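You operate a simulated robot arm through the tools that you are given. There is no shell and no other tool. Be economical: measure what you need, move in short steps, check, and stop when the job is done.

The job below is to be done with a simulated two-armed robot. You get a single attempt, and the scene is never put back.

TASK
On the top of the ironing board, fold the blue tea towel in half.

It is judged by the outcome, as a careful person would: the job done as asked, and still so three seconds after it is handed in. It fails if anything else is knocked over, pushed out of place, dropped, spilled or broken. Flat cloth is picked up by pressing the open fingertips on it (5 to 10 N) and closing them slowly along it; thin cloth reads only 2 to 8 mm in the jaws.

THE ROBOT
Two 7-joint arms with two-finger parallel grippers on one trunk, on a base that drives. Base frame: it is fixed to the floor where the robot stands at the start and does not move with it; the origin is under the middle of the robot, x ahead of it, y to its left, z up. Readings come in mm, degrees, newtons and seconds.
The left shoulder is at the start at [70, 163, 1145], the right one opposite. With the tool pointing down near the work surface each hand reaches from about 400 to 880 mm from the robot's upright axis, wherever it stands, measured 20 degrees to its own side. Places, roughly: blue tea towel [500, 0, 900]; top of the ironing board [500, 0, 900]. Payload 3.43 kg a hand.
Tool frame (each hand has its own): the origin (TCP) lies between the finger pads and is the grasp point; the fingertips stand 34 mm ahead of it; z points along the fingers, y is the line along which they close. Largest opening 128 mm; finger width 24, thickness 12; the body of the gripper, 48 by 130 mm, starts 96 mm behind the TCP.
Orientation is told as [roll, pitch, yaw] about the base's x, y, z axes, in that order, counted from this pose: with the fingers straight down and closing along the base's y, the tool's x points along the base's -x, its y along +y and its z along -z.

THE INTERFACE
- The arms move only by the tool step_arm. It takes "left_targets", "right_targets" or both (then of equal length, played together; a hand with none holds still); each is a list that holds one entry, the list of rows, each a list of 7 numbers: the finger opening in mm, from 0 to 128, then the shift along the tool's x, y, z in units of 25 mm (1.0 is 25 mm), then the turn, a rotation vector about the tool's x, y, z in units of 4 degrees (1.0 is 4 degrees). In form: [[[grip, x, y, z, ax, ay, az], ...]]. A call has 1 to 20 rows; each row shifts and turns the commanded pose from where the row before left it, along the tool's axes as they then stand. A call with a number of a shift or a turn outside -1 to 1 is refused whole. A row lasts 0.2 s, in which the tool goes at most 50 mm and 8.6 degrees; a call with a longer step from one row to the next is refused whole, and so is a gripper value outside its range. A pose out of reach is approached as far as the arm can. The call stops where the force on the tool passes 40 N (or 10 N more than at its start, if that is more) or the arm is blocked; 0.2 s more then pass. The fingers move at their own pace (about 153 mm/s each) and stop on an object; they squeeze with about 40 N. The grip force told is the motor's: it shows also when the fingers shut on nothing. Time passes only in rows, and 0.2 s behind the last, so rows that do not move let the fingers close. It gives the time, the measured TCP pose, the force on the tool (base axes), the opening and the grip force at its end, in the units of the frame above (readings bear some noise), with the torque about the TCP (base axes, N m) and any sound that the robot's microphone picked up, and new pictures: "views" is both (left out), scene, wrist or none (wrist: the cameras of the hands that moved).
- Cameras (640 x 400 px; columns grow to the right, rows downward): "scene" is now at [137.2, 19.4, 1375.2]; the picture's right is [0.22, -0.98, -0.00], its down [-0.53, -0.12, -0.84] and it looks along [0.82, 0.18, -0.55] (base axes); focal length 214 px, centre (320, 200). "left" rides on the left gripper at [76, 11, -160] in its tool frame; the picture's right is [-0.15, 0.99, 0.00], its down [-0.88, -0.13, -0.46] and it looks along [-0.45, -0.07, 0.89] (tool axes); focal length 234 px, centre (320, 200). "right" rides on the right gripper at [76, -11, -160] in its tool frame; the picture's right is [0.15, 0.99, 0.00], its down [-0.88, 0.13, -0.46] and it looks along [-0.45, 0.07, 0.89] (tool axes); focal length 234 px, centre (320, 200). There is no depth. A picture from a camera that has moved, and an enlarged one, comes with that camera's place and axes in the base frame and with its lens.
- move_column(by): slides the trunk up (or, below 0, down) by that many mm; the arms and the scene camera ride with it, the base frame stays. It gives what a move gives, with no picture.
- base_move(legs): drives the robot by 1 to 6 legs, each [ahead, left, turn to the left] in mm, mm and degrees, along the robot's own axes; the way and the turn of a leg run together, so that a leg with both is an arc; at most 1500 mm and 180 degrees a leg. The arms and the cameras ride along, it lands a little off, and it stops where it bumps. It gives what a move gives, and a new picture of the scene camera.
- pan_tilt(pan, tilt): turns the head with the scene camera to pan (to the left, within 86 degrees either way) and tilt (down, from -29 to 69), counted from straight ahead of the robot. It gives what a move gives, and a new picture of the scene camera.
- inspect(camera, box): a new picture of the part [left, top, right, bottom] of that camera's present view, enlarged. The clock stands still meanwhile.
- job_done(): hands the job in; it is judged then, once.

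Work in short steps. Places have to be worked out from the pictures, the camera data and where the tool is seen: move nearer, look again, correct. Check each grasp and each placing, and mend what went wrong. You have 120 turns and 260 pictures in all, those below and enlarged ones among them. Open the grippers and draw the arms clear of the work before you hand the job in, unless the task says otherwise; then end with one line.

The tools are called after "Call:" as name(argument=value, ...) on one line, values as JSON. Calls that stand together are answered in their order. step_arm: Moves the arms, as the interface text tells. Its arguments: {"type":"object","properties":{"left_targets":{"type":"array","items":{"type":"array","items":{"type":"array","items":{"type":"number"}}}},"right_targets":{"type":"array","items":{"type":"array","items":{"type":"array","items":{"type":"number"}}}},"views":{"type":"string","enum":["both","scene","wrist","none"]}},"required":[]} The other tools are called the same way: move_column (by) slides the trunk up or down; base_move (legs) drives the base; pan_tilt (pan, tilt) turns the head that bears the scene camera; inspect (camera, box) takes an enlarged picture of a part of a camera's view; job_done () hands the job in.

At the start:

```text
time_s: 0.0
left_tool_pos: [669.0, 167.9, 1129.2]
left_orientation: [0.1, 0.0, 0.0]
left_wrist_force: [0.4, 0.1, 0.7]
left_wrist_torque: [0.0, -0.01, -0.01]
left_grip_width: 128.0
left_gripper_force: 0.1
right_tool_pos: [666.6, -292.3, 1046.5]
right_orientation: [-0.1, 0.0, 0.0]
right_wrist_force: [0.1, -0.2, -0.1]
right_wrist_torque: [0.02, -0.01, -0.04]
right_grip_width: 128.2
right_gripper_force: 0.0
trunk travel left (down, up): [-625.0, 315.0]
robot x, y, heading: [-2.4, 0.5, 0.2]
head pan, tilt: [12.6, 33.2]
```

scene: 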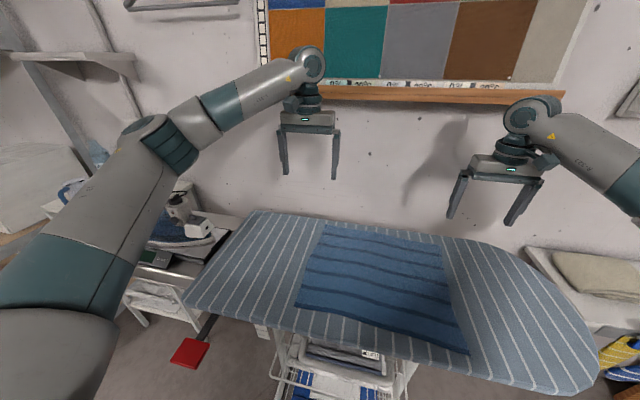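
right: 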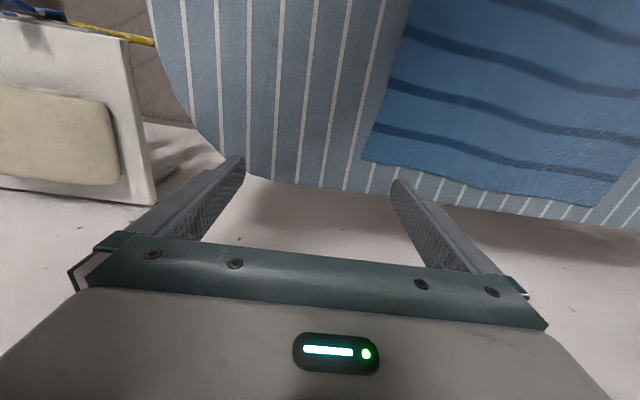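
left: 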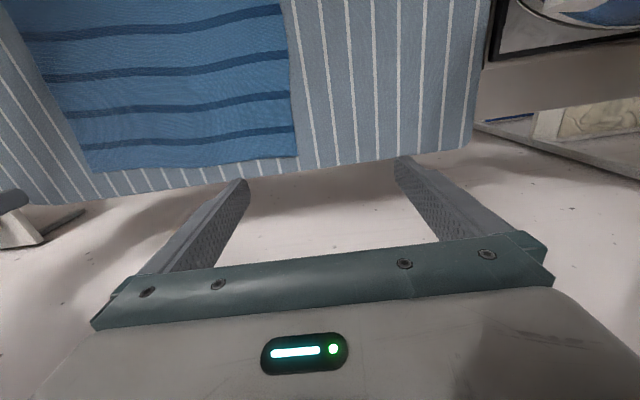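

The towel's corners work out to about far (703,122), (690,-241) and near (380,-221), (401,136), roughly 360 x 305 mm. I plan to fold the far edge over to the near one with both hands, so I first back the robot up a little and centre it on the towel.

Call:
base_move(legs=[[-80, -50, 0]])

Call:
pan_tilt(pan=0, tilt=42)

```text
time_s: 1.1
left_tool_pos: [587.8, 118.8, 1127.8]
left_orientation: [0.0, 0.0, 0.1]
left_wrist_force: [0.5, 0.0, 0.0]
left_wrist_torque: [0.02, -0.01, 0.02]
left_grip_width: 127.9
left_gripper_force: 0.0
right_tool_pos: [587.3, -342.2, 1046.4]
right_orientation: [0.1, -0.1, 0.1]
right_wrist_force: [-0.1, -0.2, -0.2]
right_wrist_torque: [-0.02, -0.03, -0.01]
right_grip_width: 128.0
right_gripper_force: 0.0
trunk travel left (down, up): [-625.0, 315.0]
robot x, y, heading: [-77.9, -49.9, 0.2]
head pan, tilt: [12.6, 33.2]
camera scene: at [57.2, -30.6, 1375.2], right [0.22, -0.98, 0.0], down [-0.53, -0.12, -0.84], along [0.82, 0.18, -0.55], focal length 214 px, centre (320, 200)
```

scene: 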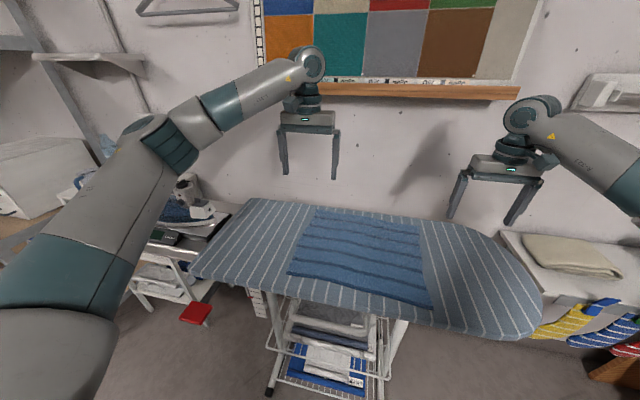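

```text
time_s: 1.9
left_tool_pos: [588.6, 118.7, 1128.4]
left_orientation: [0.0, 0.0, 0.1]
left_wrist_force: [-0.7, -0.6, -0.1]
left_wrist_torque: [-0.01, 0.0, -0.03]
left_grip_width: 127.9
left_gripper_force: 0.0
right_tool_pos: [587.6, -341.5, 1046.9]
right_orientation: [0.0, 0.0, 0.2]
right_wrist_force: [-0.2, -0.2, -0.2]
right_wrist_torque: [0.01, 0.04, 0.0]
right_grip_width: 128.0
right_gripper_force: 0.0
trunk travel left (down, up): [-625.0, 315.0]
robot x, y, heading: [-82.5, -52.4, 0.1]
head pan, tilt: [0.0, 42.0]
camera scene: at [54.1, -50.0, 1362.1], right [0.0, -1.0, 0.0], down [-0.67, 0.0, -0.74], along [0.74, 0.0, -0.67], focal length 214 px, centre (320, 200)
```

scene: 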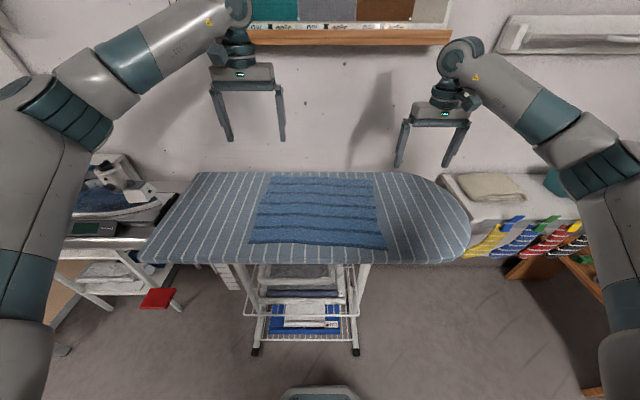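

Call:
inspect(camera="scene", box=[220, 160, 420, 285])

```text
3.20 times, centred on (320, 222) of scene
camera zoom: at [54.1, -50.0, 1362.1], right [0.0, -1.0, 0.0], down [-0.67, 0.0, -0.74], along [0.74, 0.0, -0.67], focal length 686 px, centre (320, 128)
```

zoom: 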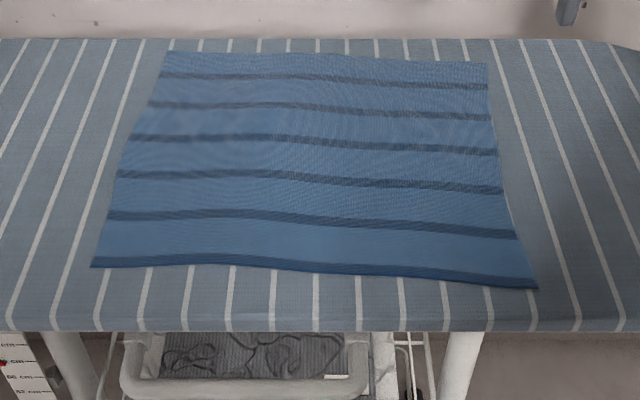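

Corners refined: far-left (695,124), far-right (673,-237), near-left (394,137), near-right (373,-223). The board spans x 345 to 720. I bring both hands above the far corners, 90 mm clear of the surface, with the openings reduced.

Call:
step_arm(left_targets=[[[40, -0.617, -0.19, 0.92, 0, 0, 0], [40, -0.617, -0.19, 0.92, 0, 0, 0], [40, -0.617, -0.19, 0.92, 0, 0, 0], [40, -0.617, -0.19, 0.92, 0, 0, 0], [40, -0.617, -0.19, 0.92, 0, 0, 0], [40, -0.617, -0.19, 0.92, 0, 0, 0], [40, 0, 0, 0, 0, 0, 0]]], right_targets=[[[40, -0.503, 0.923, 0.38, 0, 0, 0], [40, -0.503, 0.923, 0.38, 0, 0, 0], [40, -0.503, 0.923, 0.38, 0, 0, 0], [40, -0.503, 0.923, 0.38, 0, 0, 0], [40, -0.503, 0.923, 0.38, 0, 0, 0], [40, -0.503, 0.923, 0.38, 0, 0, 0], [40, 0, 0, 0, 0, 0, 0]]], views="both")

```text
time_s: 3.5
left_tool_pos: [680.7, 89.1, 990.2]
left_orientation: [0.0, -0.1, 0.1]
left_wrist_force: [0.1, 0.3, 0.6]
left_wrist_torque: [0.02, -0.05, -0.02]
left_grip_width: 40.0
left_gripper_force: 0.0
right_tool_pos: [662.2, -203.8, 991.5]
right_orientation: [-0.1, 0.0, 0.1]
right_wrist_force: [-0.4, -0.2, 0.1]
right_wrist_torque: [0.0, -0.02, 0.01]
right_grip_width: 39.9
right_gripper_force: 0.0
trunk travel left (down, up): [-625.0, 315.0]
robot x, y, heading: [-78.5, -48.7, 0.1]
head pan, tilt: [0.0, 42.0]
camera scene: at [53.3, -50.3, 1362.1], right [0.0, -1.0, 0.0], down [-0.67, 0.0, -0.74], along [0.74, 0.0, -0.67], focal length 214 px, centre (320, 200)
camera right: at [587.4, -215.6, 1150.0], right [-0.15, 0.99, 0.0], down [0.88, 0.13, 0.46], along [0.45, 0.07, -0.89], focal length 234 px, centre (320, 200)
camera left: at [605.1, 101.1, 1150.5], right [0.15, 0.99, 0.0], down [0.88, -0.13, 0.46], along [0.45, -0.07, -0.89], focal length 234 px, centre (320, 200)
```

scene: 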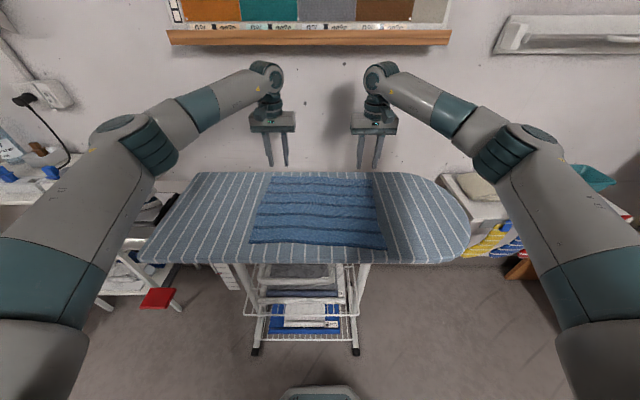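
right: 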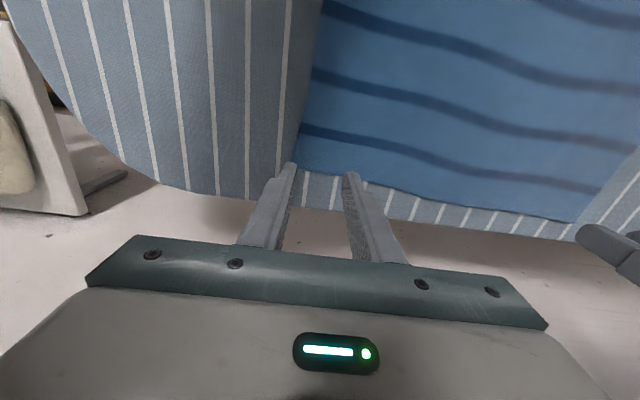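
left: 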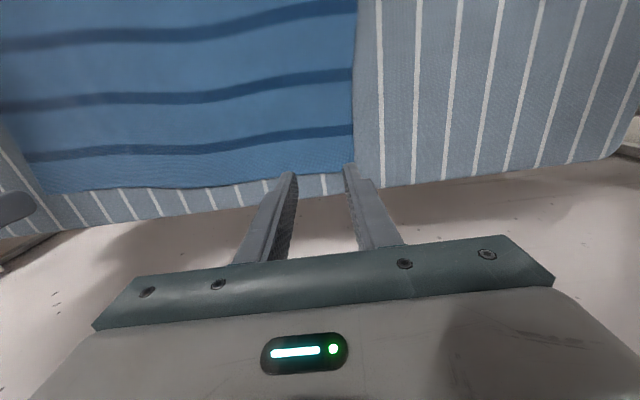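

Wrist views agree (far-right corner about (671,-228), far-left about (700,122)). I lower both hands to just above the cloth and look.

Call:
step_arm(left_targets=[[[40, -0.16, 0, 0.5, 0, 0, 0], [40, 0, 0, 0.5, 0, 0, 0], [40, 0, 0, 0.5, 0, 0, 0], [40, 0, 0, 0, 0, 0, 0]]], right_targets=[[[40, 0.1, 0.3, 0.5, 0, 0, 0], [40, 0, 0, 0.5, 0, 0, 0], [40, 0, 0, 0.5, 0, 0, 0], [40, 0, 0, 0, 0, 0, 0]]], views="wrist")

Call:
inspect(camera="scene", box=[240, 130, 400, 230])

```text
time_s: 4.5
left_tool_pos: [684.7, 92.6, 953.1]
left_orientation: [0.0, 0.0, 0.1]
left_wrist_force: [0.4, 0.5, 0.1]
left_wrist_torque: [0.03, 0.0, 0.04]
left_grip_width: 40.1
left_gripper_force: 0.0
right_tool_pos: [660.8, -195.9, 950.3]
right_orientation: [-0.1, 0.0, 0.2]
right_wrist_force: [-0.2, -0.5, 0.0]
right_wrist_torque: [0.0, -0.03, 0.03]
right_grip_width: 39.9
right_gripper_force: 0.1
trunk travel left (down, up): [-625.0, 315.0]
robot x, y, heading: [-79.8, -51.2, 0.1]
head pan, tilt: [0.0, 42.0]
camera right: at [585.9, -207.6, 1109.2], right [-0.15, 0.99, 0.0], down [0.88, 0.13, 0.46], along [0.45, 0.07, -0.89], focal length 234 px, centre (320, 200)
camera left: at [609.0, 102.3, 1113.9], right [0.14, 0.99, 0.0], down [0.88, -0.13, 0.46], along [0.45, -0.07, -0.89], focal length 234 px, centre (320, 200)
```

right: 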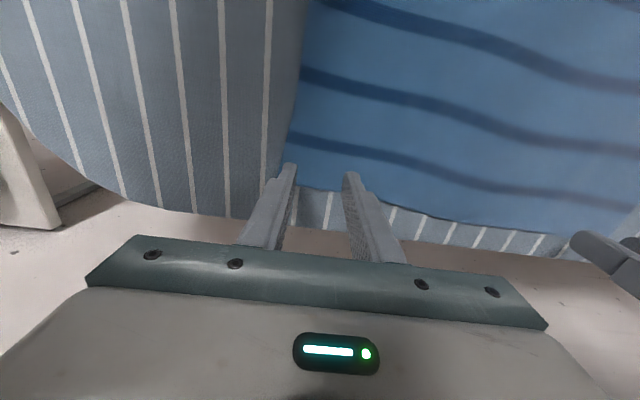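
left: 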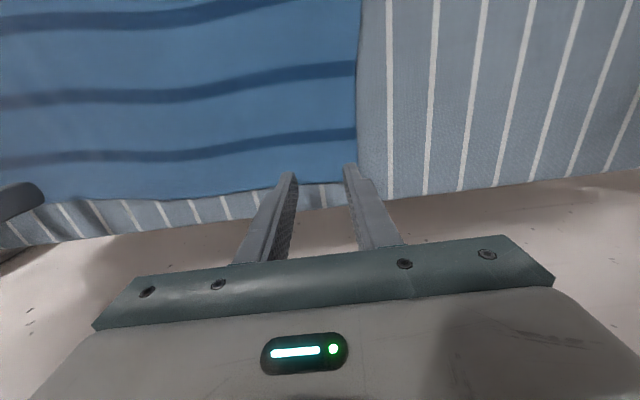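

```text
4.00 times, centred on (320, 180) of scene
camera zoom: at [54.0, -49.9, 1362.0], right [0.0, -1.0, 0.0], down [-0.67, 0.0, -0.74], along [0.74, 0.0, -0.67], focal length 858 px, centre (320, 280)
```

zoom: 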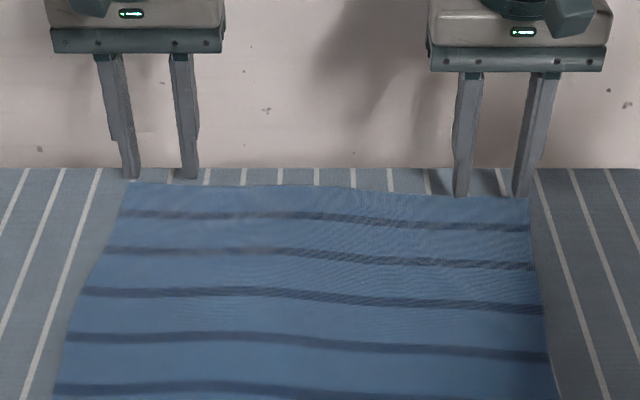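

Fingers sit right at the far edge and inside the corners; I shift inward slightly and lower almost to contact.

Call:
step_arm(left_targets=[[[40, 0.28, 0, 0.3, 0, 0, 0], [40, 0, 0, 0.3, 0, 0, 0], [40, 0, 0, 0, 0, 0, 0]]], right_targets=[[[40, 0.12, 0, 0.24, 0, 0, 0], [40, 0, 0, 0.24, 0, 0, 0], [40, 0, 0, 0, 0, 0, 0]]], views="none")

```text
time_s: 5.3
left_tool_pos: [677.5, 90.8, 937.4]
left_orientation: [0.0, -0.1, 0.2]
left_wrist_force: [-0.3, -0.3, 0.3]
left_wrist_torque: [0.0, 0.0, 0.04]
left_grip_width: 39.6
left_gripper_force: 0.1
right_tool_pos: [657.6, -195.9, 938.3]
right_orientation: [0.0, 0.1, 0.1]
right_wrist_force: [0.0, 0.4, -0.5]
right_wrist_torque: [0.01, 0.0, 0.0]
right_grip_width: 39.7
right_gripper_force: 0.1
trunk travel left (down, up): [-625.0, 315.0]
robot x, y, heading: [-80.1, -50.4, -0.2]
head pan, tilt: [0.0, 42.0]
```

No contact yet; I creep down 4 mm.

Call:
step_arm(left_targets=[[[40, 0, 0, 0.08, 0, 0, 0], [40, 0, 0, 0.08, 0, 0, 0], [40, 0, 0, 0, 0, 0, 0]]], right_targets=[[[40, 0, 0, 0.08, 0, 0, 0], [40, 0, 0, 0.08, 0, 0, 0], [40, 0, 0, 0, 0, 0, 0]]], views="none")

```text
time_s: 6.1
left_tool_pos: [677.4, 91.4, 936.6]
left_orientation: [0.0, 0.0, 0.1]
left_wrist_force: [1.2, -0.4, 9.7]
left_wrist_torque: [0.14, -0.06, 0.0]
left_grip_width: 40.0
left_gripper_force: 0.0
right_tool_pos: [656.5, -196.3, 938.2]
right_orientation: [-0.1, 0.0, 0.1]
right_wrist_force: [0.0, -0.5, 0.5]
right_wrist_torque: [0.02, -0.02, 0.0]
right_grip_width: 40.2
right_gripper_force: 0.1
trunk travel left (down, up): [-625.0, 315.0]
robot x, y, heading: [-83.7, -48.4, 0.5]
head pan, tilt: [0.0, 42.0]
```

Left presses with 9.7 N; right is only just at contact, so it goes down a bit more.

Call:
step_arm(right_targets=[[[40, 0, 0, 0.08, 0, 0, 0], [40, 0, 0, 0, 0, 0, 0]]], views="none")

```text
time_s: 6.7
left_tool_pos: [678.4, 91.7, 935.3]
left_orientation: [0.1, 0.0, 0.1]
left_wrist_force: [4.0, -0.1, 12.1]
left_wrist_torque: [0.1, -0.13, -0.04]
left_grip_width: 39.8
left_gripper_force: 0.0
right_tool_pos: [656.6, -196.7, 935.8]
right_orientation: [0.0, 0.0, 0.0]
right_wrist_force: [2.3, -1.8, 7.2]
right_wrist_torque: [-0.17, -0.09, 0.03]
right_grip_width: 40.3
right_gripper_force: 0.3
trunk travel left (down, up): [-625.0, 315.0]
robot x, y, heading: [-79.3, -55.4, 0.1]
head pan, tilt: [0.0, 42.0]
```

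Both press; I ease the left by 0.7 mm and close both slowly.

Call:
step_arm(left_targets=[[[38, 0, 0, -0.03, 0, 0, 0], [34, 0, 0, 0, 0, 0, 0], [30, 0, 0, 0, 0, 0, 0], [26, 0, 0, 0, 0, 0, 0], [22, 0, 0, 0, 0, 0, 0], [18, 0, 0, 0, 0, 0, 0], [14, 0, 0, 0, 0, 0, 0], [10, 0, 0, 0, 0, 0, 0], [6, 0, 0, 0, 0, 0, 0], [3, 0, 0, 0, 0, 0, 0], [0, 0, 0, 0, 0, 0, 0], [0, 0, 0, 0, 0, 0, 0]]], right_targets=[[[38, 0, 0, 0, 0, 0, 0], [34, 0, 0, 0, 0, 0, 0], [30, 0, 0, 0, 0, 0, 0], [26, 0, 0, 0, 0, 0, 0], [22, 0, 0, 0, 0, 0, 0], [18, 0, 0, 0, 0, 0, 0], [14, 0, 0, 0, 0, 0, 0], [10, 0, 0, 0, 0, 0, 0], [6, 0, 0, 0, 0, 0, 0], [3, 0, 0, 0, 0, 0, 0], [0, 0, 0, 0, 0, 0, 0], [0, 0, 0, 0, 0, 0, 0]]], views="wrist")

Call:
inspect(camera="scene", box=[240, 130, 400, 230])

```text
time_s: 9.3
left_tool_pos: [677.0, 90.4, 936.7]
left_orientation: [0.0, -0.1, 0.1]
left_wrist_force: [-0.2, -2.4, 2.7]
left_wrist_torque: [-0.06, -0.02, 0.02]
left_grip_width: 1.9
left_gripper_force: 36.5
right_tool_pos: [655.8, -195.9, 935.3]
right_orientation: [0.0, -0.1, 0.1]
right_wrist_force: [0.9, 0.0, 14.4]
right_wrist_torque: [-0.05, -0.04, 0.03]
right_grip_width: 1.9
right_gripper_force: 36.9
trunk travel left (down, up): [-625.0, 315.0]
robot x, y, heading: [-76.5, -47.3, 0.3]
head pan, tilt: [0.0, 42.0]
camera right: at [580.9, -206.8, 1093.9], right [-0.15, 0.99, 0.0], down [0.88, 0.13, 0.46], along [0.45, 0.07, -0.89], focal length 234 px, centre (320, 200)
camera left: at [601.1, 102.3, 1096.0], right [0.15, 0.99, 0.0], down [0.88, -0.13, 0.46], along [0.45, -0.07, -0.89], focal length 234 px, centre (320, 200)
```

right: 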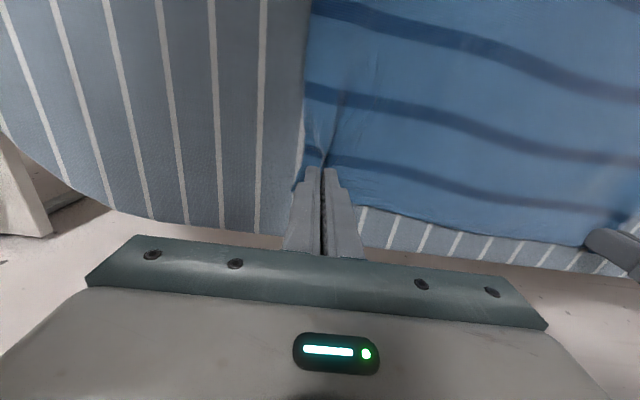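
left: 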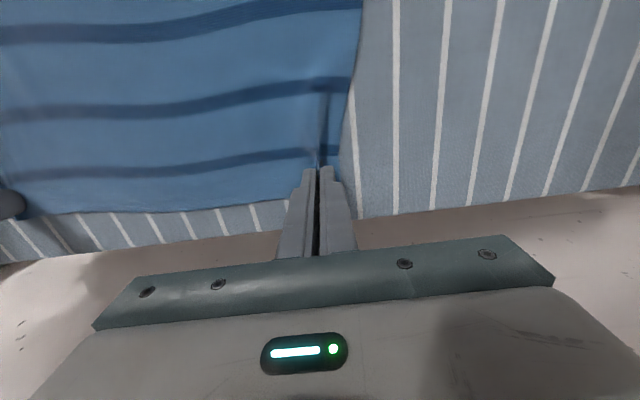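

```text
4.00 times, centred on (320, 180) of scene
camera zoom: at [52.2, -49.9, 1362.2], right [0.0, -1.0, 0.0], down [-0.67, 0.0, -0.74], along [0.74, 0.0, -0.67], focal length 858 px, centre (320, 280)
```

zoom: 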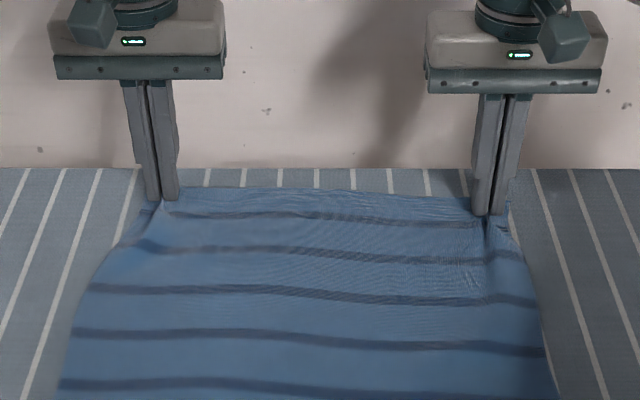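

Both hands hold the cloth, but this pinch line runs across the edge, so the last 30 mm would end up curled when folded. I release, lift a little and turn both hands by 90° so I can pinch only the very edge (closing along x).

Call:
step_arm(left_targets=[[[10, 0, 0, 0, 0, 0, 0], [20, 0, 0, 0, 0, 0, 0], [30, 0, 0, 0, 0, 0, 0], [40, 0, 0, 0, 0, 0, 0], [40, 0, 0, -0.8, 0, 0, 0], [40, 0, 0, -0.8, 0, 0, 0], [40, 0, 0, 0, 0, 0, 1], [40, 0, 0, 0, 0, 0, 1], [40, 0, 0, 0, 0, 0, 1], [40, 0, 0, 0, 0, 0, 1], [40, 0, 0, 0, 0, 0, 1], [40, 0, 0, 0, 0, 0, 1], [40, 0, 0, 0, 0, 0, 1], [40, 0, 0, 0, 0, 0, 1], [40, 0, 0, 0, 0, 0, 1], [40, 0, 0, 0, 0, 0, 1], [40, 0, 0, 0, 0, 0, 0]]], right_targets=[[[10, 0, 0, 0, 0, 0, 0], [20, 0, 0, 0, 0, 0, 0], [30, 0, 0, 0, 0, 0, 0], [40, 0, 0, 0, 0, 0, 0], [40, 0, 0, -0.8, 0, 0, 0], [40, 0, 0, -0.8, 0, 0, 0], [40, 0, 0, 0, 0, 0, -1], [40, 0, 0, 0, 0, 0, -1], [40, 0, 0, 0, 0, 0, -1], [40, 0, 0, 0, 0, 0, -1], [40, 0, 0, 0, 0, 0, -1], [40, 0, 0, 0, 0, 0, -1], [40, 0, 0, 0, 0, 0, -1], [40, 0, 0, 0, 0, 0, -1], [40, 0, 0, 0, 0, 0, -1], [40, 0, 0, 0, 0, 0, -1], [40, 0, 0, 0, 0, 0, 0]]], views="scene")

```text
time_s: 12.9
left_tool_pos: [677.6, 90.3, 974.0]
left_orientation: [-0.1, 0.1, -31.9]
left_wrist_force: [0.0, 0.7, -1.5]
left_wrist_torque: [0.01, -0.01, 0.0]
left_grip_width: 39.9
left_gripper_force: 0.0
left hand out of reach, approached as far as the arm can: row 15, 16
right_tool_pos: [656.4, -195.6, 973.5]
right_orientation: [0.0, 0.0, 36.2]
right_wrist_force: [0.5, 0.2, 0.0]
right_wrist_torque: [-0.02, -0.01, -0.04]
right_grip_width: 39.9
right_gripper_force: 0.0
right hand out of reach, approached as far as the arm can: row 16
trunk travel left (down, up): [-625.0, 315.0]
robot x, y, heading: [-79.5, -49.8, 0.1]
head pan, tilt: [0.0, 42.0]
camera scene: at [54.3, -49.9, 1362.0], right [0.0, -1.0, 0.0], down [-0.67, 0.0, -0.74], along [0.74, 0.0, -0.67], focal length 214 px, centre (320, 200)
```

scene: 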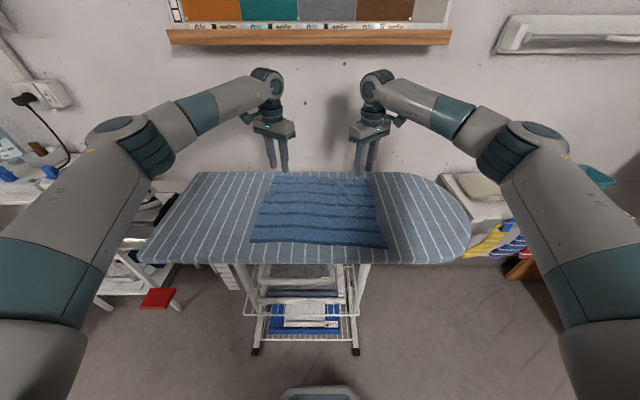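

That turn direction is limited at about 32–36°. I turn the other way instead.

Call:
step_arm(left_targets=[[[40, 0, 0, 0, 0, 0, -1], [40, 0, 0, 0, 0, 0, -1], [40, 0, 0, 0, 0, 0, -1], [40, 0, 0, 0, 0, 0, -1], [40, 0, 0, 0, 0, 0, -1], [40, 0, 0, 0, 0, 0, -1], [40, 0, 0, 0, 0, 0, -1], [40, 0, 0, 0, 0, 0, -1], [40, 0, 0, 0, 0, 0, -1], [40, 0, 0, 0, 0, 0, -1], [40, 0, 0, 0, 0, 0, -1], [40, 0, 0, 0, 0, 0, -1], [40, 0, 0, 0, 0, 0, -1], [40, 0, 0, 0, 0, 0, -1], [40, 0, 0, 0, 0, 0, -1], [40, 0, 0, 0, 0, 0, -1], [40, 0, 0, 0, 0, 0, -1], [40, 0, 0, 0, 0, 0, -1], [40, 0, 0, 0, 0, 0, -1], [40, 0, 0, 0, 0, 0, -1]]], right_targets=[[[40, 0, 0, 0, 0, 0, 1], [40, 0, 0, 0, 0, 0, 1], [40, 0, 0, 0, 0, 0, 1], [40, 0, 0, 0, 0, 0, 1], [40, 0, 0, 0, 0, 0, 1], [40, 0, 0, 0, 0, 0, 1], [40, 0, 0, 0, 0, 0, 1], [40, 0, 0, 0, 0, 0, 1], [40, 0, 0, 0, 0, 0, 1], [40, 0, 0, 0, 0, 0, 1], [40, 0, 0, 0, 0, 0, 1], [40, 0, 0, 0, 0, 0, 1], [40, 0, 0, 0, 0, 0, 1], [40, 0, 0, 0, 0, 0, 1], [40, 0, 0, 0, 0, 0, 1], [40, 0, 0, 0, 0, 0, 1], [40, 0, 0, 0, 0, 0, 1], [40, 0, 0, 0, 0, 0, 1], [40, 0, 0, 0, 0, 0, 1], [40, 0, 0, 0, 0, 0, 1]]], views="none")

Call:
step_arm(left_targets=[[[30, 0, 0, 0, 0, 0, -1], [30, 0, 0, 0, 0, 0, -1], [30, 0, 0, 0, 0, 0, -1], [30, 0, 0, 0, 0, 0, -1], [30, 0, 0, 0, 0, 0, -1], [30, 0, 0, 0, 0, 0, -1], [30, 0, 0, 0, 0, 0, -1], [30, 0, 0, 0, 0, 0, -1], [30, 0, 0, 0, 0, 0, -1], [30, 0, 0, 0, 0, 0, -1], [30, 0, 0, 0, 0, 0, 0]]], right_targets=[[[30, 0, 0, 0, 0, 0, 1], [30, 0, 0, 0, 0, 0, 1], [30, 0, 0, 0, 0, 0, 1], [30, 0, 0, 0, 0, 0, 1], [30, 0, 0, 0, 0, 0, 1], [30, 0, 0, 0, 0, 0, 1], [30, 0, 0, 0, 0, 0, 1], [30, 0, 0, 0, 0, 0, 1], [30, 0, 0, 0, 0, 0, 1], [30, 0, 0, 0, 0, 0, 1], [30, 0, 0, 0, 0, 0, 0]]], views="both")

```text
time_s: 17.1
left_tool_pos: [679.0, 89.8, 974.0]
left_orientation: [0.0, 0.0, 48.2]
left_wrist_force: [0.7, 0.4, -0.5]
left_wrist_torque: [-0.01, -0.01, 0.02]
left_grip_width: 40.0
left_gripper_force: 0.0
right_tool_pos: [657.9, -195.4, 973.6]
right_orientation: [-0.1, 0.0, -44.0]
right_wrist_force: [-0.2, 0.1, -0.1]
right_wrist_torque: [0.0, 0.02, 0.0]
right_grip_width: 39.7
right_gripper_force: 0.1
trunk travel left (down, up): [-625.0, 315.0]
robot x, y, heading: [-78.9, -46.7, 0.0]
head pan, tilt: [0.0, 42.0]
```

```text
time_s: 19.5
left_tool_pos: [677.4, 90.8, 973.9]
left_orientation: [-0.1, 0.0, 88.0]
left_wrist_force: [-0.6, 0.6, 0.3]
left_wrist_torque: [0.0, 0.02, -0.01]
left_grip_width: 30.0
left_gripper_force: 0.1
right_tool_pos: [656.9, -195.4, 973.7]
right_orientation: [0.0, 0.1, -84.0]
right_wrist_force: [0.1, 1.0, 0.2]
right_wrist_torque: [0.04, -0.02, 0.01]
right_grip_width: 29.8
right_gripper_force: 0.2
trunk travel left (down, up): [-625.0, 315.0]
robot x, y, heading: [-79.0, -50.6, 0.4]
head pan, tilt: [0.0, 42.0]
camera scene: at [54.3, -49.9, 1362.0], right [0.0, -1.0, 0.0], down [-0.67, 0.0, -0.74], along [0.74, 0.0, -0.67], focal length 214 px, centre (320, 200)
camera right: at [639.3, -120.9, 1132.4], right [0.97, 0.25, 0.0], down [0.22, -0.86, 0.46], along [0.11, -0.44, -0.89], focal length 234 px, centre (320, 200)
camera left: at [664.9, 15.5, 1134.5], right [-0.98, 0.18, 0.0], down [0.16, 0.88, 0.46], along [0.08, 0.45, -0.89], focal length 234 px, centre (320, 200)
```

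scene: 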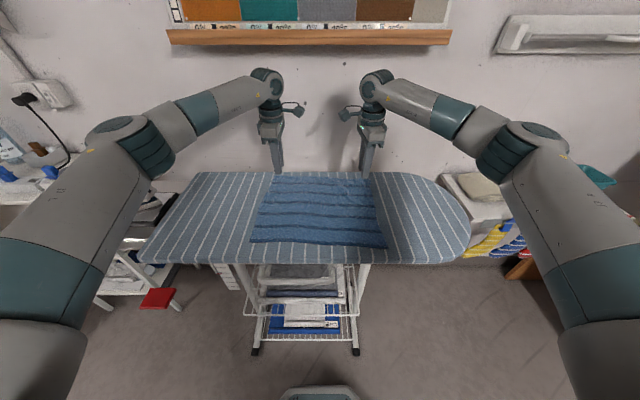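
right: 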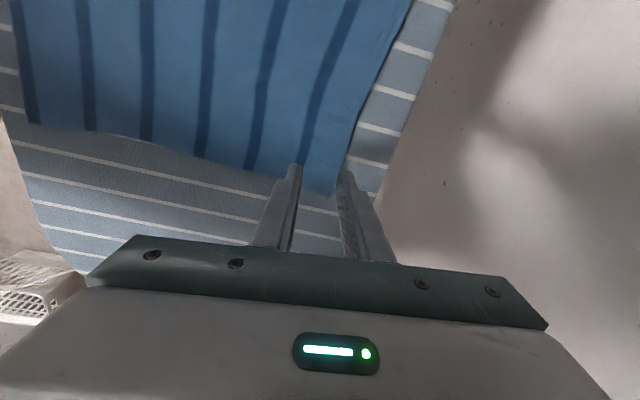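
left: 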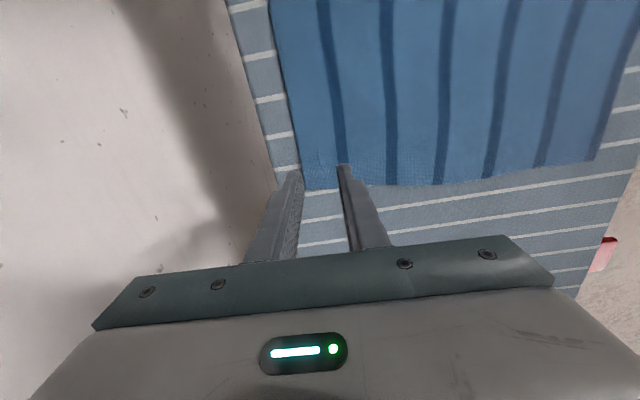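

Both are near ±90° now. I check the far edge's place in the scene view before the new grasp.

Call:
inspect(camera="scene", box=[240, 130, 400, 230])

Call:
inspect(camera="right", box=[240, 100, 400, 200])

Call:
inspect(camera="left", box=[240, 100, 400, 200])

```text
4.00 times, centred on (320, 180) of scene
camera zoom: at [54.3, -49.9, 1362.0], right [0.0, -1.0, 0.0], down [-0.67, 0.0, -0.74], along [0.74, 0.0, -0.67], focal length 858 px, centre (320, 280)
```

zoom: 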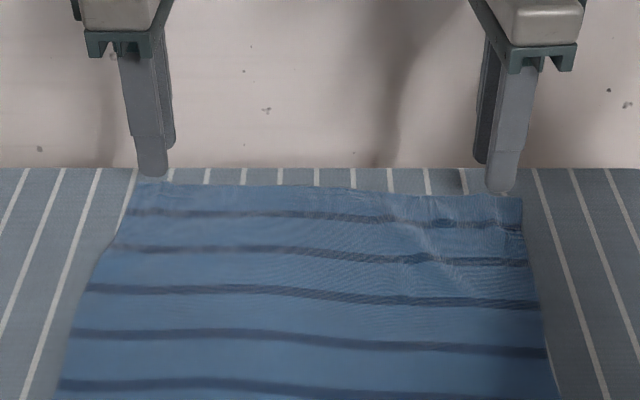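

```text
4.00 times, centred on (320, 150) of right
camera zoom: at [639.3, -120.9, 1132.4], right [0.97, 0.25, 0.0], down [0.22, -0.86, 0.46], along [0.11, -0.44, -0.89], focal length 937 px, centre (320, 400)
```

zoom: 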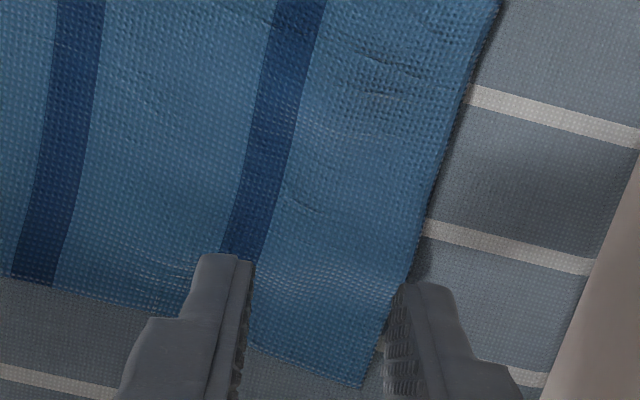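

```text
4.00 times, centred on (320, 150) of left
camera zoom: at [664.9, 15.5, 1134.5], right [-0.98, 0.18, 0.0], down [0.16, 0.88, 0.46], along [0.08, 0.45, -0.89], focal length 937 px, centre (320, 400)
```

zoom: 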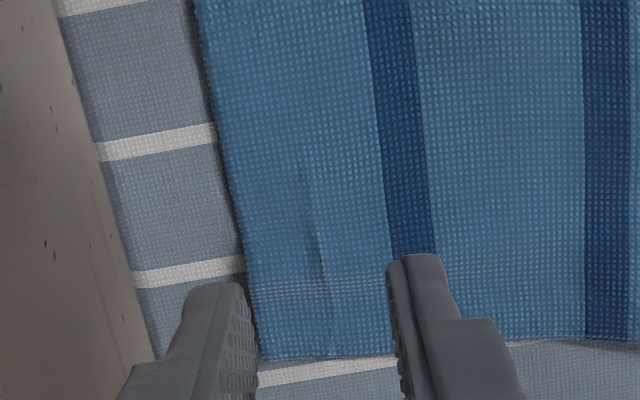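

Refined: far-left corner about (697,116), far-right (677,-229). I centre the left hand at (690,100), the right at (672,-213), openings 30, and lower to 945.

Call:
step_arm(left_targets=[[[30, 0, 0, 0, 0, 0, 0], [30, 0, 0, 0, 0, 0, 0], [30, -0.385, -0.49, 0, 0, 0, 0], [30, 0, 0, 0.58, 0, 0, 0], [30, 0, 0, 0.58, 0, 0, 0], [30, 0, 0, 0, 0, 0, 0]]], right_targets=[[[30, 0, 0, 0, 0, 0, 1], [30, 0, 0, 0, 0, 0, 1], [30, -0.68, 0.63, 0, 0, 0, 0], [30, 0, 0, 0.58, 0, 0, 0], [30, 0, 0, 0.58, 0, 0, 0], [30, 0, 0, 0, 0, 0, 0]]], views="none")

Call:
inspect(camera="right", box=[240, 100, 400, 200])

Call:
inspect(camera="left", box=[240, 100, 400, 200])

```text
time_s: 20.9
left_tool_pos: [690.1, 99.8, 945.0]
left_orientation: [0.0, 0.0, 88.1]
left_wrist_force: [-0.8, 0.2, -0.2]
left_wrist_torque: [0.01, -0.05, 0.0]
left_grip_width: 30.0
left_gripper_force: 0.1
right_tool_pos: [672.9, -212.1, 945.0]
right_orientation: [0.0, 0.0, -92.0]
right_wrist_force: [1.2, -0.4, -0.1]
right_wrist_torque: [-0.01, 0.0, -0.01]
right_grip_width: 29.8
right_gripper_force: 0.2
trunk travel left (down, up): [-625.0, 315.0]
robot x, y, heading: [-80.8, -49.9, -0.2]
head pan, tilt: [0.0, 42.0]
```

```text
4.00 times, centred on (320, 150) of right
camera zoom: at [665.2, -136.5, 1103.6], right [0.99, 0.11, 0.0], down [0.1, -0.88, 0.46], along [0.05, -0.45, -0.89], focal length 937 px, centre (320, 400)
```

zoom: 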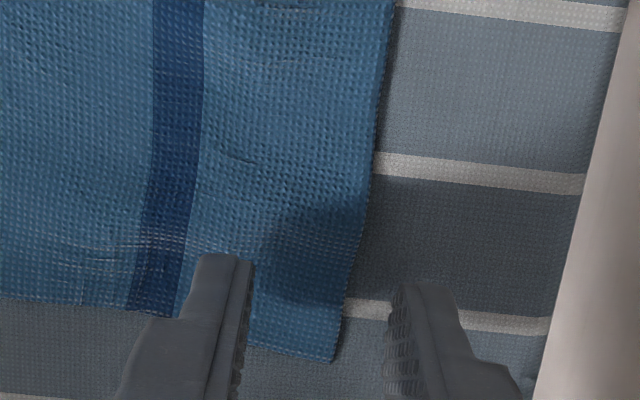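

```text
4.00 times, centred on (320, 150) of left
camera zoom: at [677.1, 24.9, 1106.0], right [-0.98, 0.18, 0.0], down [0.16, 0.88, 0.46], along [0.08, 0.45, -0.89], focal length 937 px, centre (320, 400)
```

zoom: 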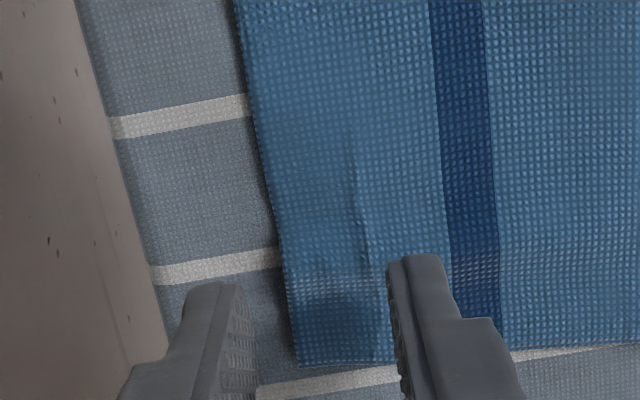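

Both hands straddle the edge well. I lower to near contact.

Call:
step_arm(left_targets=[[[30, 0, 0, 0.28, 0, 0, 0], [30, 0, 0, 0.08, 0, 0, 0], [30, 0, 0, 0, 0, 0, 0]]], right_targets=[[[30, 0, 0, 0.28, 0, 0, 0], [30, 0, 0, 0.08, 0, 0, 0], [30, 0, 0, 0, 0, 0, 0]]], views="none")

```text
time_s: 21.7
left_tool_pos: [690.8, 100.4, 936.0]
left_orientation: [-0.1, 0.0, 88.1]
left_wrist_force: [0.1, -1.1, 0.1]
left_wrist_torque: [0.0, 0.0, 0.01]
left_grip_width: 30.1
left_gripper_force: 0.1
right_tool_pos: [672.6, -213.0, 936.2]
right_orientation: [0.0, 0.0, -91.9]
right_wrist_force: [-0.4, 0.6, 0.5]
right_wrist_torque: [-0.03, 0.04, 0.01]
right_grip_width: 29.7
right_gripper_force: 0.1
trunk travel left (down, up): [-625.0, 315.0]
robot x, y, heading: [-82.2, -45.6, -0.1]
head pan, tilt: [0.0, 42.0]
```

Just above contact; 2 mm more.

Call:
step_arm(left_targets=[[[30, 0, 0, 0.06, 0, 0, 0], [30, 0, 0, 0.03, 0, 0, 0], [30, 0, 0, 0, 0, 0, 0]]], right_targets=[[[30, 0, 0, 0.06, 0, 0, 0], [30, 0, 0, 0.03, 0, 0, 0], [30, 0, 0, 0, 0, 0, 0]]], views="none")

```text
time_s: 22.5
left_tool_pos: [689.9, 100.0, 934.7]
left_orientation: [-0.1, 0.1, 88.2]
left_wrist_force: [2.1, -0.5, 2.9]
left_wrist_torque: [0.01, 0.04, -0.02]
left_grip_width: 29.1
left_gripper_force: 0.0
right_tool_pos: [671.7, -212.1, 935.5]
right_orientation: [0.1, 0.0, -91.9]
right_wrist_force: [0.5, 1.0, 8.7]
right_wrist_torque: [-0.02, 0.17, 0.0]
right_grip_width: 29.7
right_gripper_force: 0.0
trunk travel left (down, up): [-625.0, 315.0]
robot x, y, heading: [-80.5, -49.0, 0.1]
head pan, tilt: [0.0, 42.0]
```

Right is at 9 N, left at 3 N; I press the left 1 mm more, then close both slowly.

Call:
step_arm(left_targets=[[[30, 0, 0, 0.04, 0, 0, 0], [28, 0, 0, 0, 0, 0, 0], [25, 0, 0, 0, 0, 0, 0], [22, 0, 0, 0, 0, 0, 0], [19, 0, 0, 0, 0, 0, 0], [16, 0, 0, 0, 0, 0, 0], [13, 0, 0, 0, 0, 0, 0], [10, 0, 0, 0, 0, 0, 0], [7, 0, 0, 0, 0, 0, 0], [4, 0, 0, 0, 0, 0, 0], [1, 0, 0, 0, 0, 0, 0], [0, 0, 0, 0, 0, 0, 0], [0, 0, 0, 0, 0, 0, 0]]], right_targets=[[[30, 0, 0, 0, 0, 0, 0], [28, 0, 0, 0, 0, 0, 0], [25, 0, 0, 0, 0, 0, 0], [22, 0, 0, 0, 0, 0, 0], [19, 0, 0, 0, 0, 0, 0], [16, 0, 0, 0, 0, 0, 0], [13, 0, 0, 0, 0, 0, 0], [10, 0, 0, 0, 0, 0, 0], [7, 0, 0, 0, 0, 0, 0], [4, 0, 0, 0, 0, 0, 0], [1, 0, 0, 0, 0, 0, 0], [0, 0, 0, 0, 0, 0, 0], [0, 0, 0, 0, 0, 0, 0]]], views="wrist")

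Call:
inspect(camera="scene", box=[240, 130, 400, 230])

```text
time_s: 25.3
left_tool_pos: [688.7, 99.8, 936.1]
left_orientation: [-0.3, 0.0, 88.1]
left_wrist_force: [-1.0, 0.6, 16.8]
left_wrist_torque: [0.14, 0.12, 0.02]
left_grip_width: 2.2
left_gripper_force: 36.9
right_tool_pos: [671.3, -212.3, 935.7]
right_orientation: [0.1, 0.1, -91.9]
right_wrist_force: [-0.8, -0.6, 2.5]
right_wrist_torque: [-0.02, 0.05, -0.03]
right_grip_width: 2.0
right_gripper_force: 37.3
trunk travel left (down, up): [-625.0, 315.0]
robot x, y, heading: [-78.4, -51.0, 0.2]
head pan, tilt: [0.0, 42.0]
camera right: at [663.3, -136.5, 1094.2], right [0.99, 0.11, 0.0], down [0.1, -0.88, 0.46], along [0.05, -0.45, -0.89], focal length 234 px, centre (320, 200)
camera left: at [674.8, 24.2, 1095.6], right [-0.98, 0.18, 0.0], down [0.16, 0.88, 0.46], along [0.08, 0.45, -0.89], focal length 234 px, centre (320, 200)
```

right: 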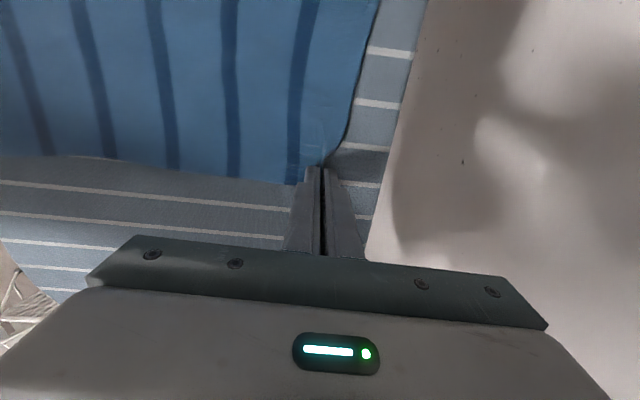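
left: 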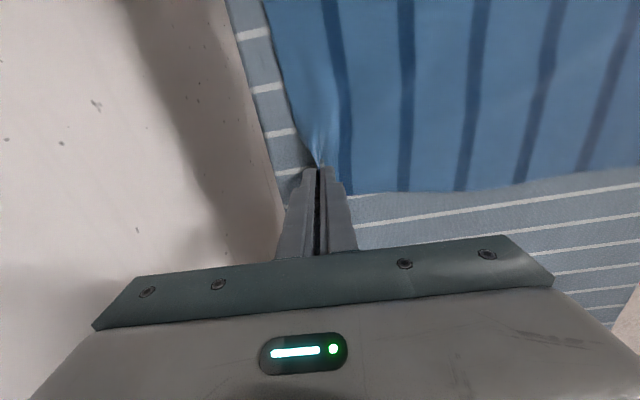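

```text
4.00 times, centred on (320, 180) of scene
camera zoom: at [51.4, -50.2, 1362.3], right [0.0, -1.0, 0.0], down [-0.67, 0.0, -0.74], along [0.74, 0.0, -0.67], focal length 858 px, centre (320, 280)
```

zoom: 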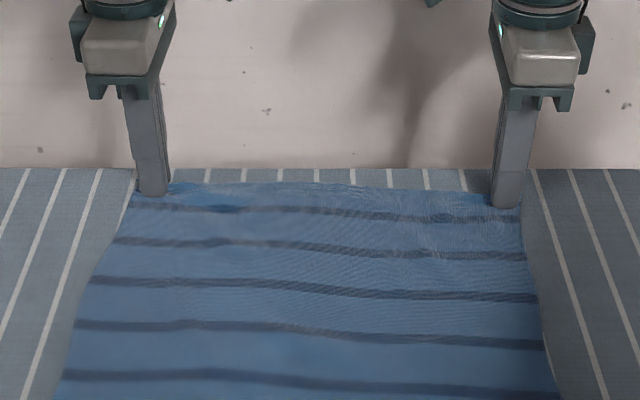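

Both edges are gripped (2 mm readings). I lift 40 mm along the start of the arc and check.

Call:
step_arm(left_targets=[[[0, 0, 0.1, -0.5, 0, 0, 0], [0, 0, 0.2, -0.5, 0, 0, 0], [0, 0, 0.25, -0.6, 0, 0, 0], [0, 0, 0, 0, 0, 0, 0]]], right_targets=[[[0, 0, -0.1, -0.5, 0, 0, 0], [0, 0, -0.2, -0.5, 0, 0, 0], [0, 0, -0.25, -0.6, 0, 0, 0], [0, 0, 0, 0, 0, 0, 0]]], views="none")

Call:
inspect(camera="scene", box=[220, 130, 420, 255])

```text
time_s: 26.3
left_tool_pos: [675.9, 99.8, 974.1]
left_orientation: [0.1, -0.1, 88.1]
left_wrist_force: [-0.5, -0.4, 0.1]
left_wrist_torque: [-0.02, -0.03, 0.0]
left_grip_width: 2.0
left_gripper_force: 36.9
right_tool_pos: [659.1, -213.8, 973.2]
right_orientation: [-0.1, 0.0, -91.9]
right_wrist_force: [-0.3, -0.1, -0.7]
right_wrist_torque: [0.0, 0.01, 0.0]
right_grip_width: 2.5
right_gripper_force: 37.0
trunk travel left (down, up): [-625.0, 315.0]
robot x, y, heading: [-81.7, -51.4, -0.2]
head pan, tilt: [0.0, 42.0]
```

```text
3.20 times, centred on (320, 192) of scene
camera zoom: at [54.6, -50.0, 1361.9], right [0.0, -1.0, 0.0], down [-0.67, 0.0, -0.74], along [0.74, 0.0, -0.67], focal length 686 px, centre (320, 224)
```

zoom: 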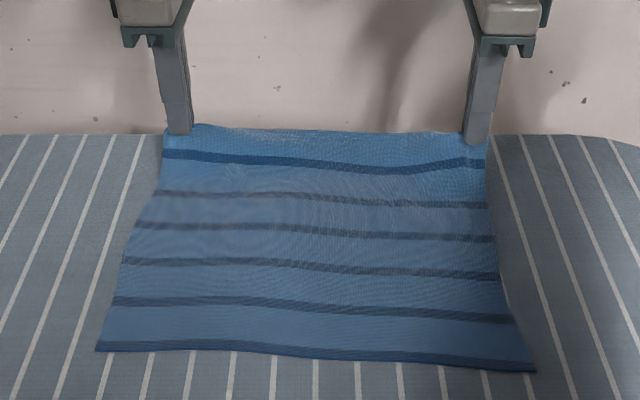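

The edge lifts cleanly. The whole towel shifted ~12 mm away, so the near corners are now about (407,136) and (386,-225). I carry both hands along the first half of the arc.

Call:
step_arm(left_targets=[[[0, -0.016, 0.26, -0.64, 0, 0, 0], [0, -0.016, 0.26, -0.64, 0, 0, 0], [0, -0.016, 0.4, -0.5, 0, 0, 0], [0, -0.016, 0.4, -0.5, 0, 0, 0], [0, -0.016, 0.6, -0.4, 0, 0, 0], [0, -0.016, 0.6, -0.4, 0, 0, 0], [0, -0.016, 0.7, -0.2, 0, 0, 0], [0, -0.016, 0.7, -0.2, 0, 0, 0], [0, -0.016, 0.6, -0.06, 0, 0, 0], [0, -0.016, 0.6, -0.06, 0, 0, 0]]], right_targets=[[[0, 0, -0.26, -0.64, 0, 0, 0], [0, 0, -0.26, -0.64, 0, 0, 0], [0, 0, -0.4, -0.5, 0, 0, 0], [0, 0, -0.4, -0.5, 0, 0, 0], [0, 0, -0.6, -0.4, 0, 0, 0], [0, 0, -0.6, -0.4, 0, 0, 0], [0, 0, -0.7, -0.2, 0, 0, 0], [0, 0, -0.7, -0.2, 0, 0, 0], [0, 0, -0.6, -0.06, 0, 0, 0], [0, 0, -0.6, -0.06, 0, 0, 0]]], views="scene")

```text
time_s: 28.5
left_tool_pos: [548.5, 108.3, 1063.9]
left_orientation: [0.0, 0.0, 88.1]
left_wrist_force: [-0.5, -0.2, -1.0]
left_wrist_torque: [-0.02, -0.02, -0.02]
left_grip_width: 2.4
left_gripper_force: 36.8
right_tool_pos: [531.2, -208.9, 1063.2]
right_orientation: [0.0, -0.1, -91.9]
right_wrist_force: [0.3, 0.0, 0.4]
right_wrist_torque: [0.01, -0.02, 0.0]
right_grip_width: 2.1
right_gripper_force: 36.6
trunk travel left (down, up): [-625.0, 315.0]
robot x, y, heading: [-79.0, -47.4, 0.0]
head pan, tilt: [0.0, 42.0]
camera scene: at [53.5, -49.9, 1362.1], right [0.0, -1.0, 0.0], down [-0.67, 0.0, -0.74], along [0.74, 0.0, -0.67], focal length 214 px, centre (320, 200)
```

scene: 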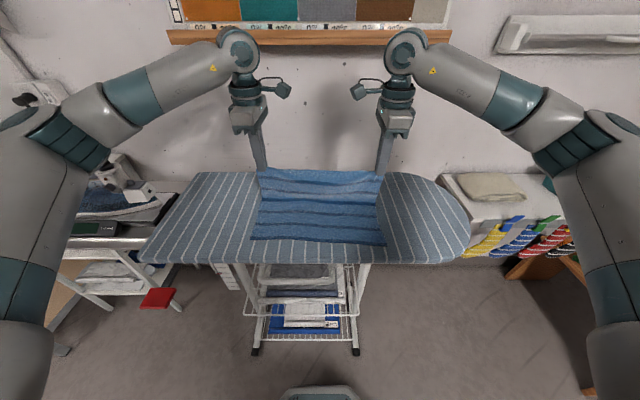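

The far half stands upright over the fold line. Now the second half of the arc, down to ~20 mm above the near edge.

Call:
step_arm(left_targets=[[[0, -0.016, 0.7, 0.12, 0, 0, 0], [0, -0.016, 0.7, 0.12, 0, 0, 0], [0, -0.016, 0.7, 0.34, 0, 0, 0], [0, -0.016, 0.7, 0.34, 0, 0, 0], [0, -0.016, 0.6, 0.6, 0, 0, 0], [0, -0.016, 0.6, 0.6, 0, 0, 0], [0, -0.016, 0.4, 0.6, 0, 0, 0], [0, -0.016, 0.4, 0.6, 0, 0, 0], [0, -0.016, 0.3, 0.5, 0, 0, 0], [0, -0.016, 0.3, 0.5, 0, 0, 0], [0, 0, 0, 0, 0, 0, 0]]], right_targets=[[[0, 0, -0.7, 0.12, 0, 0, 0], [0, 0, -0.7, 0.12, 0, 0, 0], [0, 0, -0.7, 0.34, 0, 0, 0], [0, 0, -0.7, 0.34, 0, 0, 0], [0, 0, -0.6, 0.6, 0, 0, 0], [0, 0, -0.6, 0.6, 0, 0, 0], [0, 0, -0.4, 0.6, 0, 0, 0], [0, 0, -0.4, 0.6, 0, 0, 0], [0, 0, -0.3, 0.5, 0, 0, 0], [0, 0, -0.3, 0.5, 0, 0, 0], [0, 0, 0, 0, 0, 0, 0]]], views="scene")

Call:
inspect(camera="scene", box=[220, 150, 420, 275])

```text
time_s: 30.9
left_tool_pos: [413.3, 117.0, 955.2]
left_orientation: [0.1, -0.1, 88.2]
left_wrist_force: [-0.8, -0.5, 0.0]
left_wrist_torque: [-0.05, 0.04, 0.01]
left_grip_width: 2.0
left_gripper_force: 37.1
right_tool_pos: [397.1, -204.5, 956.5]
right_orientation: [0.1, 0.1, -91.9]
right_wrist_force: [0.2, 1.8, -0.2]
right_wrist_torque: [-0.02, -0.01, 0.0]
right_grip_width: 2.2
right_gripper_force: 36.8
trunk travel left (down, up): [-625.0, 315.0]
robot x, y, heading: [-79.8, -55.7, 0.0]
head pan, tilt: [0.0, 42.0]
camera scene: at [54.1, -49.9, 1362.0], right [0.0, -1.0, 0.0], down [-0.67, 0.0, -0.74], along [0.74, 0.0, -0.67], focal length 214 px, centre (320, 200)
```

scene: 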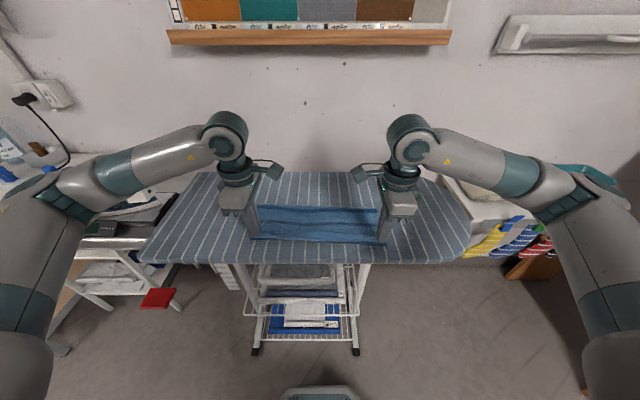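

```text
3.20 times, centred on (320, 212) of scene
camera zoom: at [54.1, -49.9, 1362.0], right [0.0, -1.0, 0.0], down [-0.67, 0.0, -0.74], along [0.74, 0.0, -0.67], focal length 686 px, centre (320, 160)
```

zoom: 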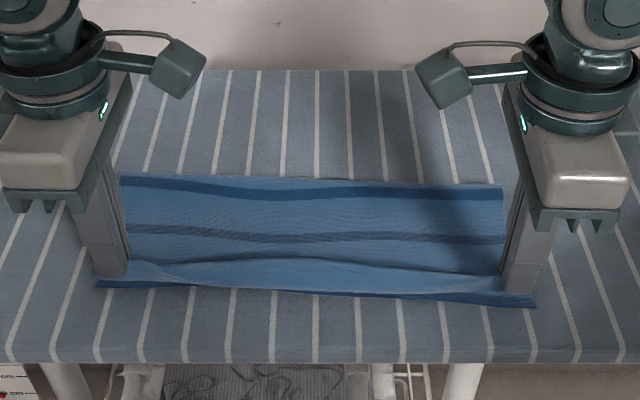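

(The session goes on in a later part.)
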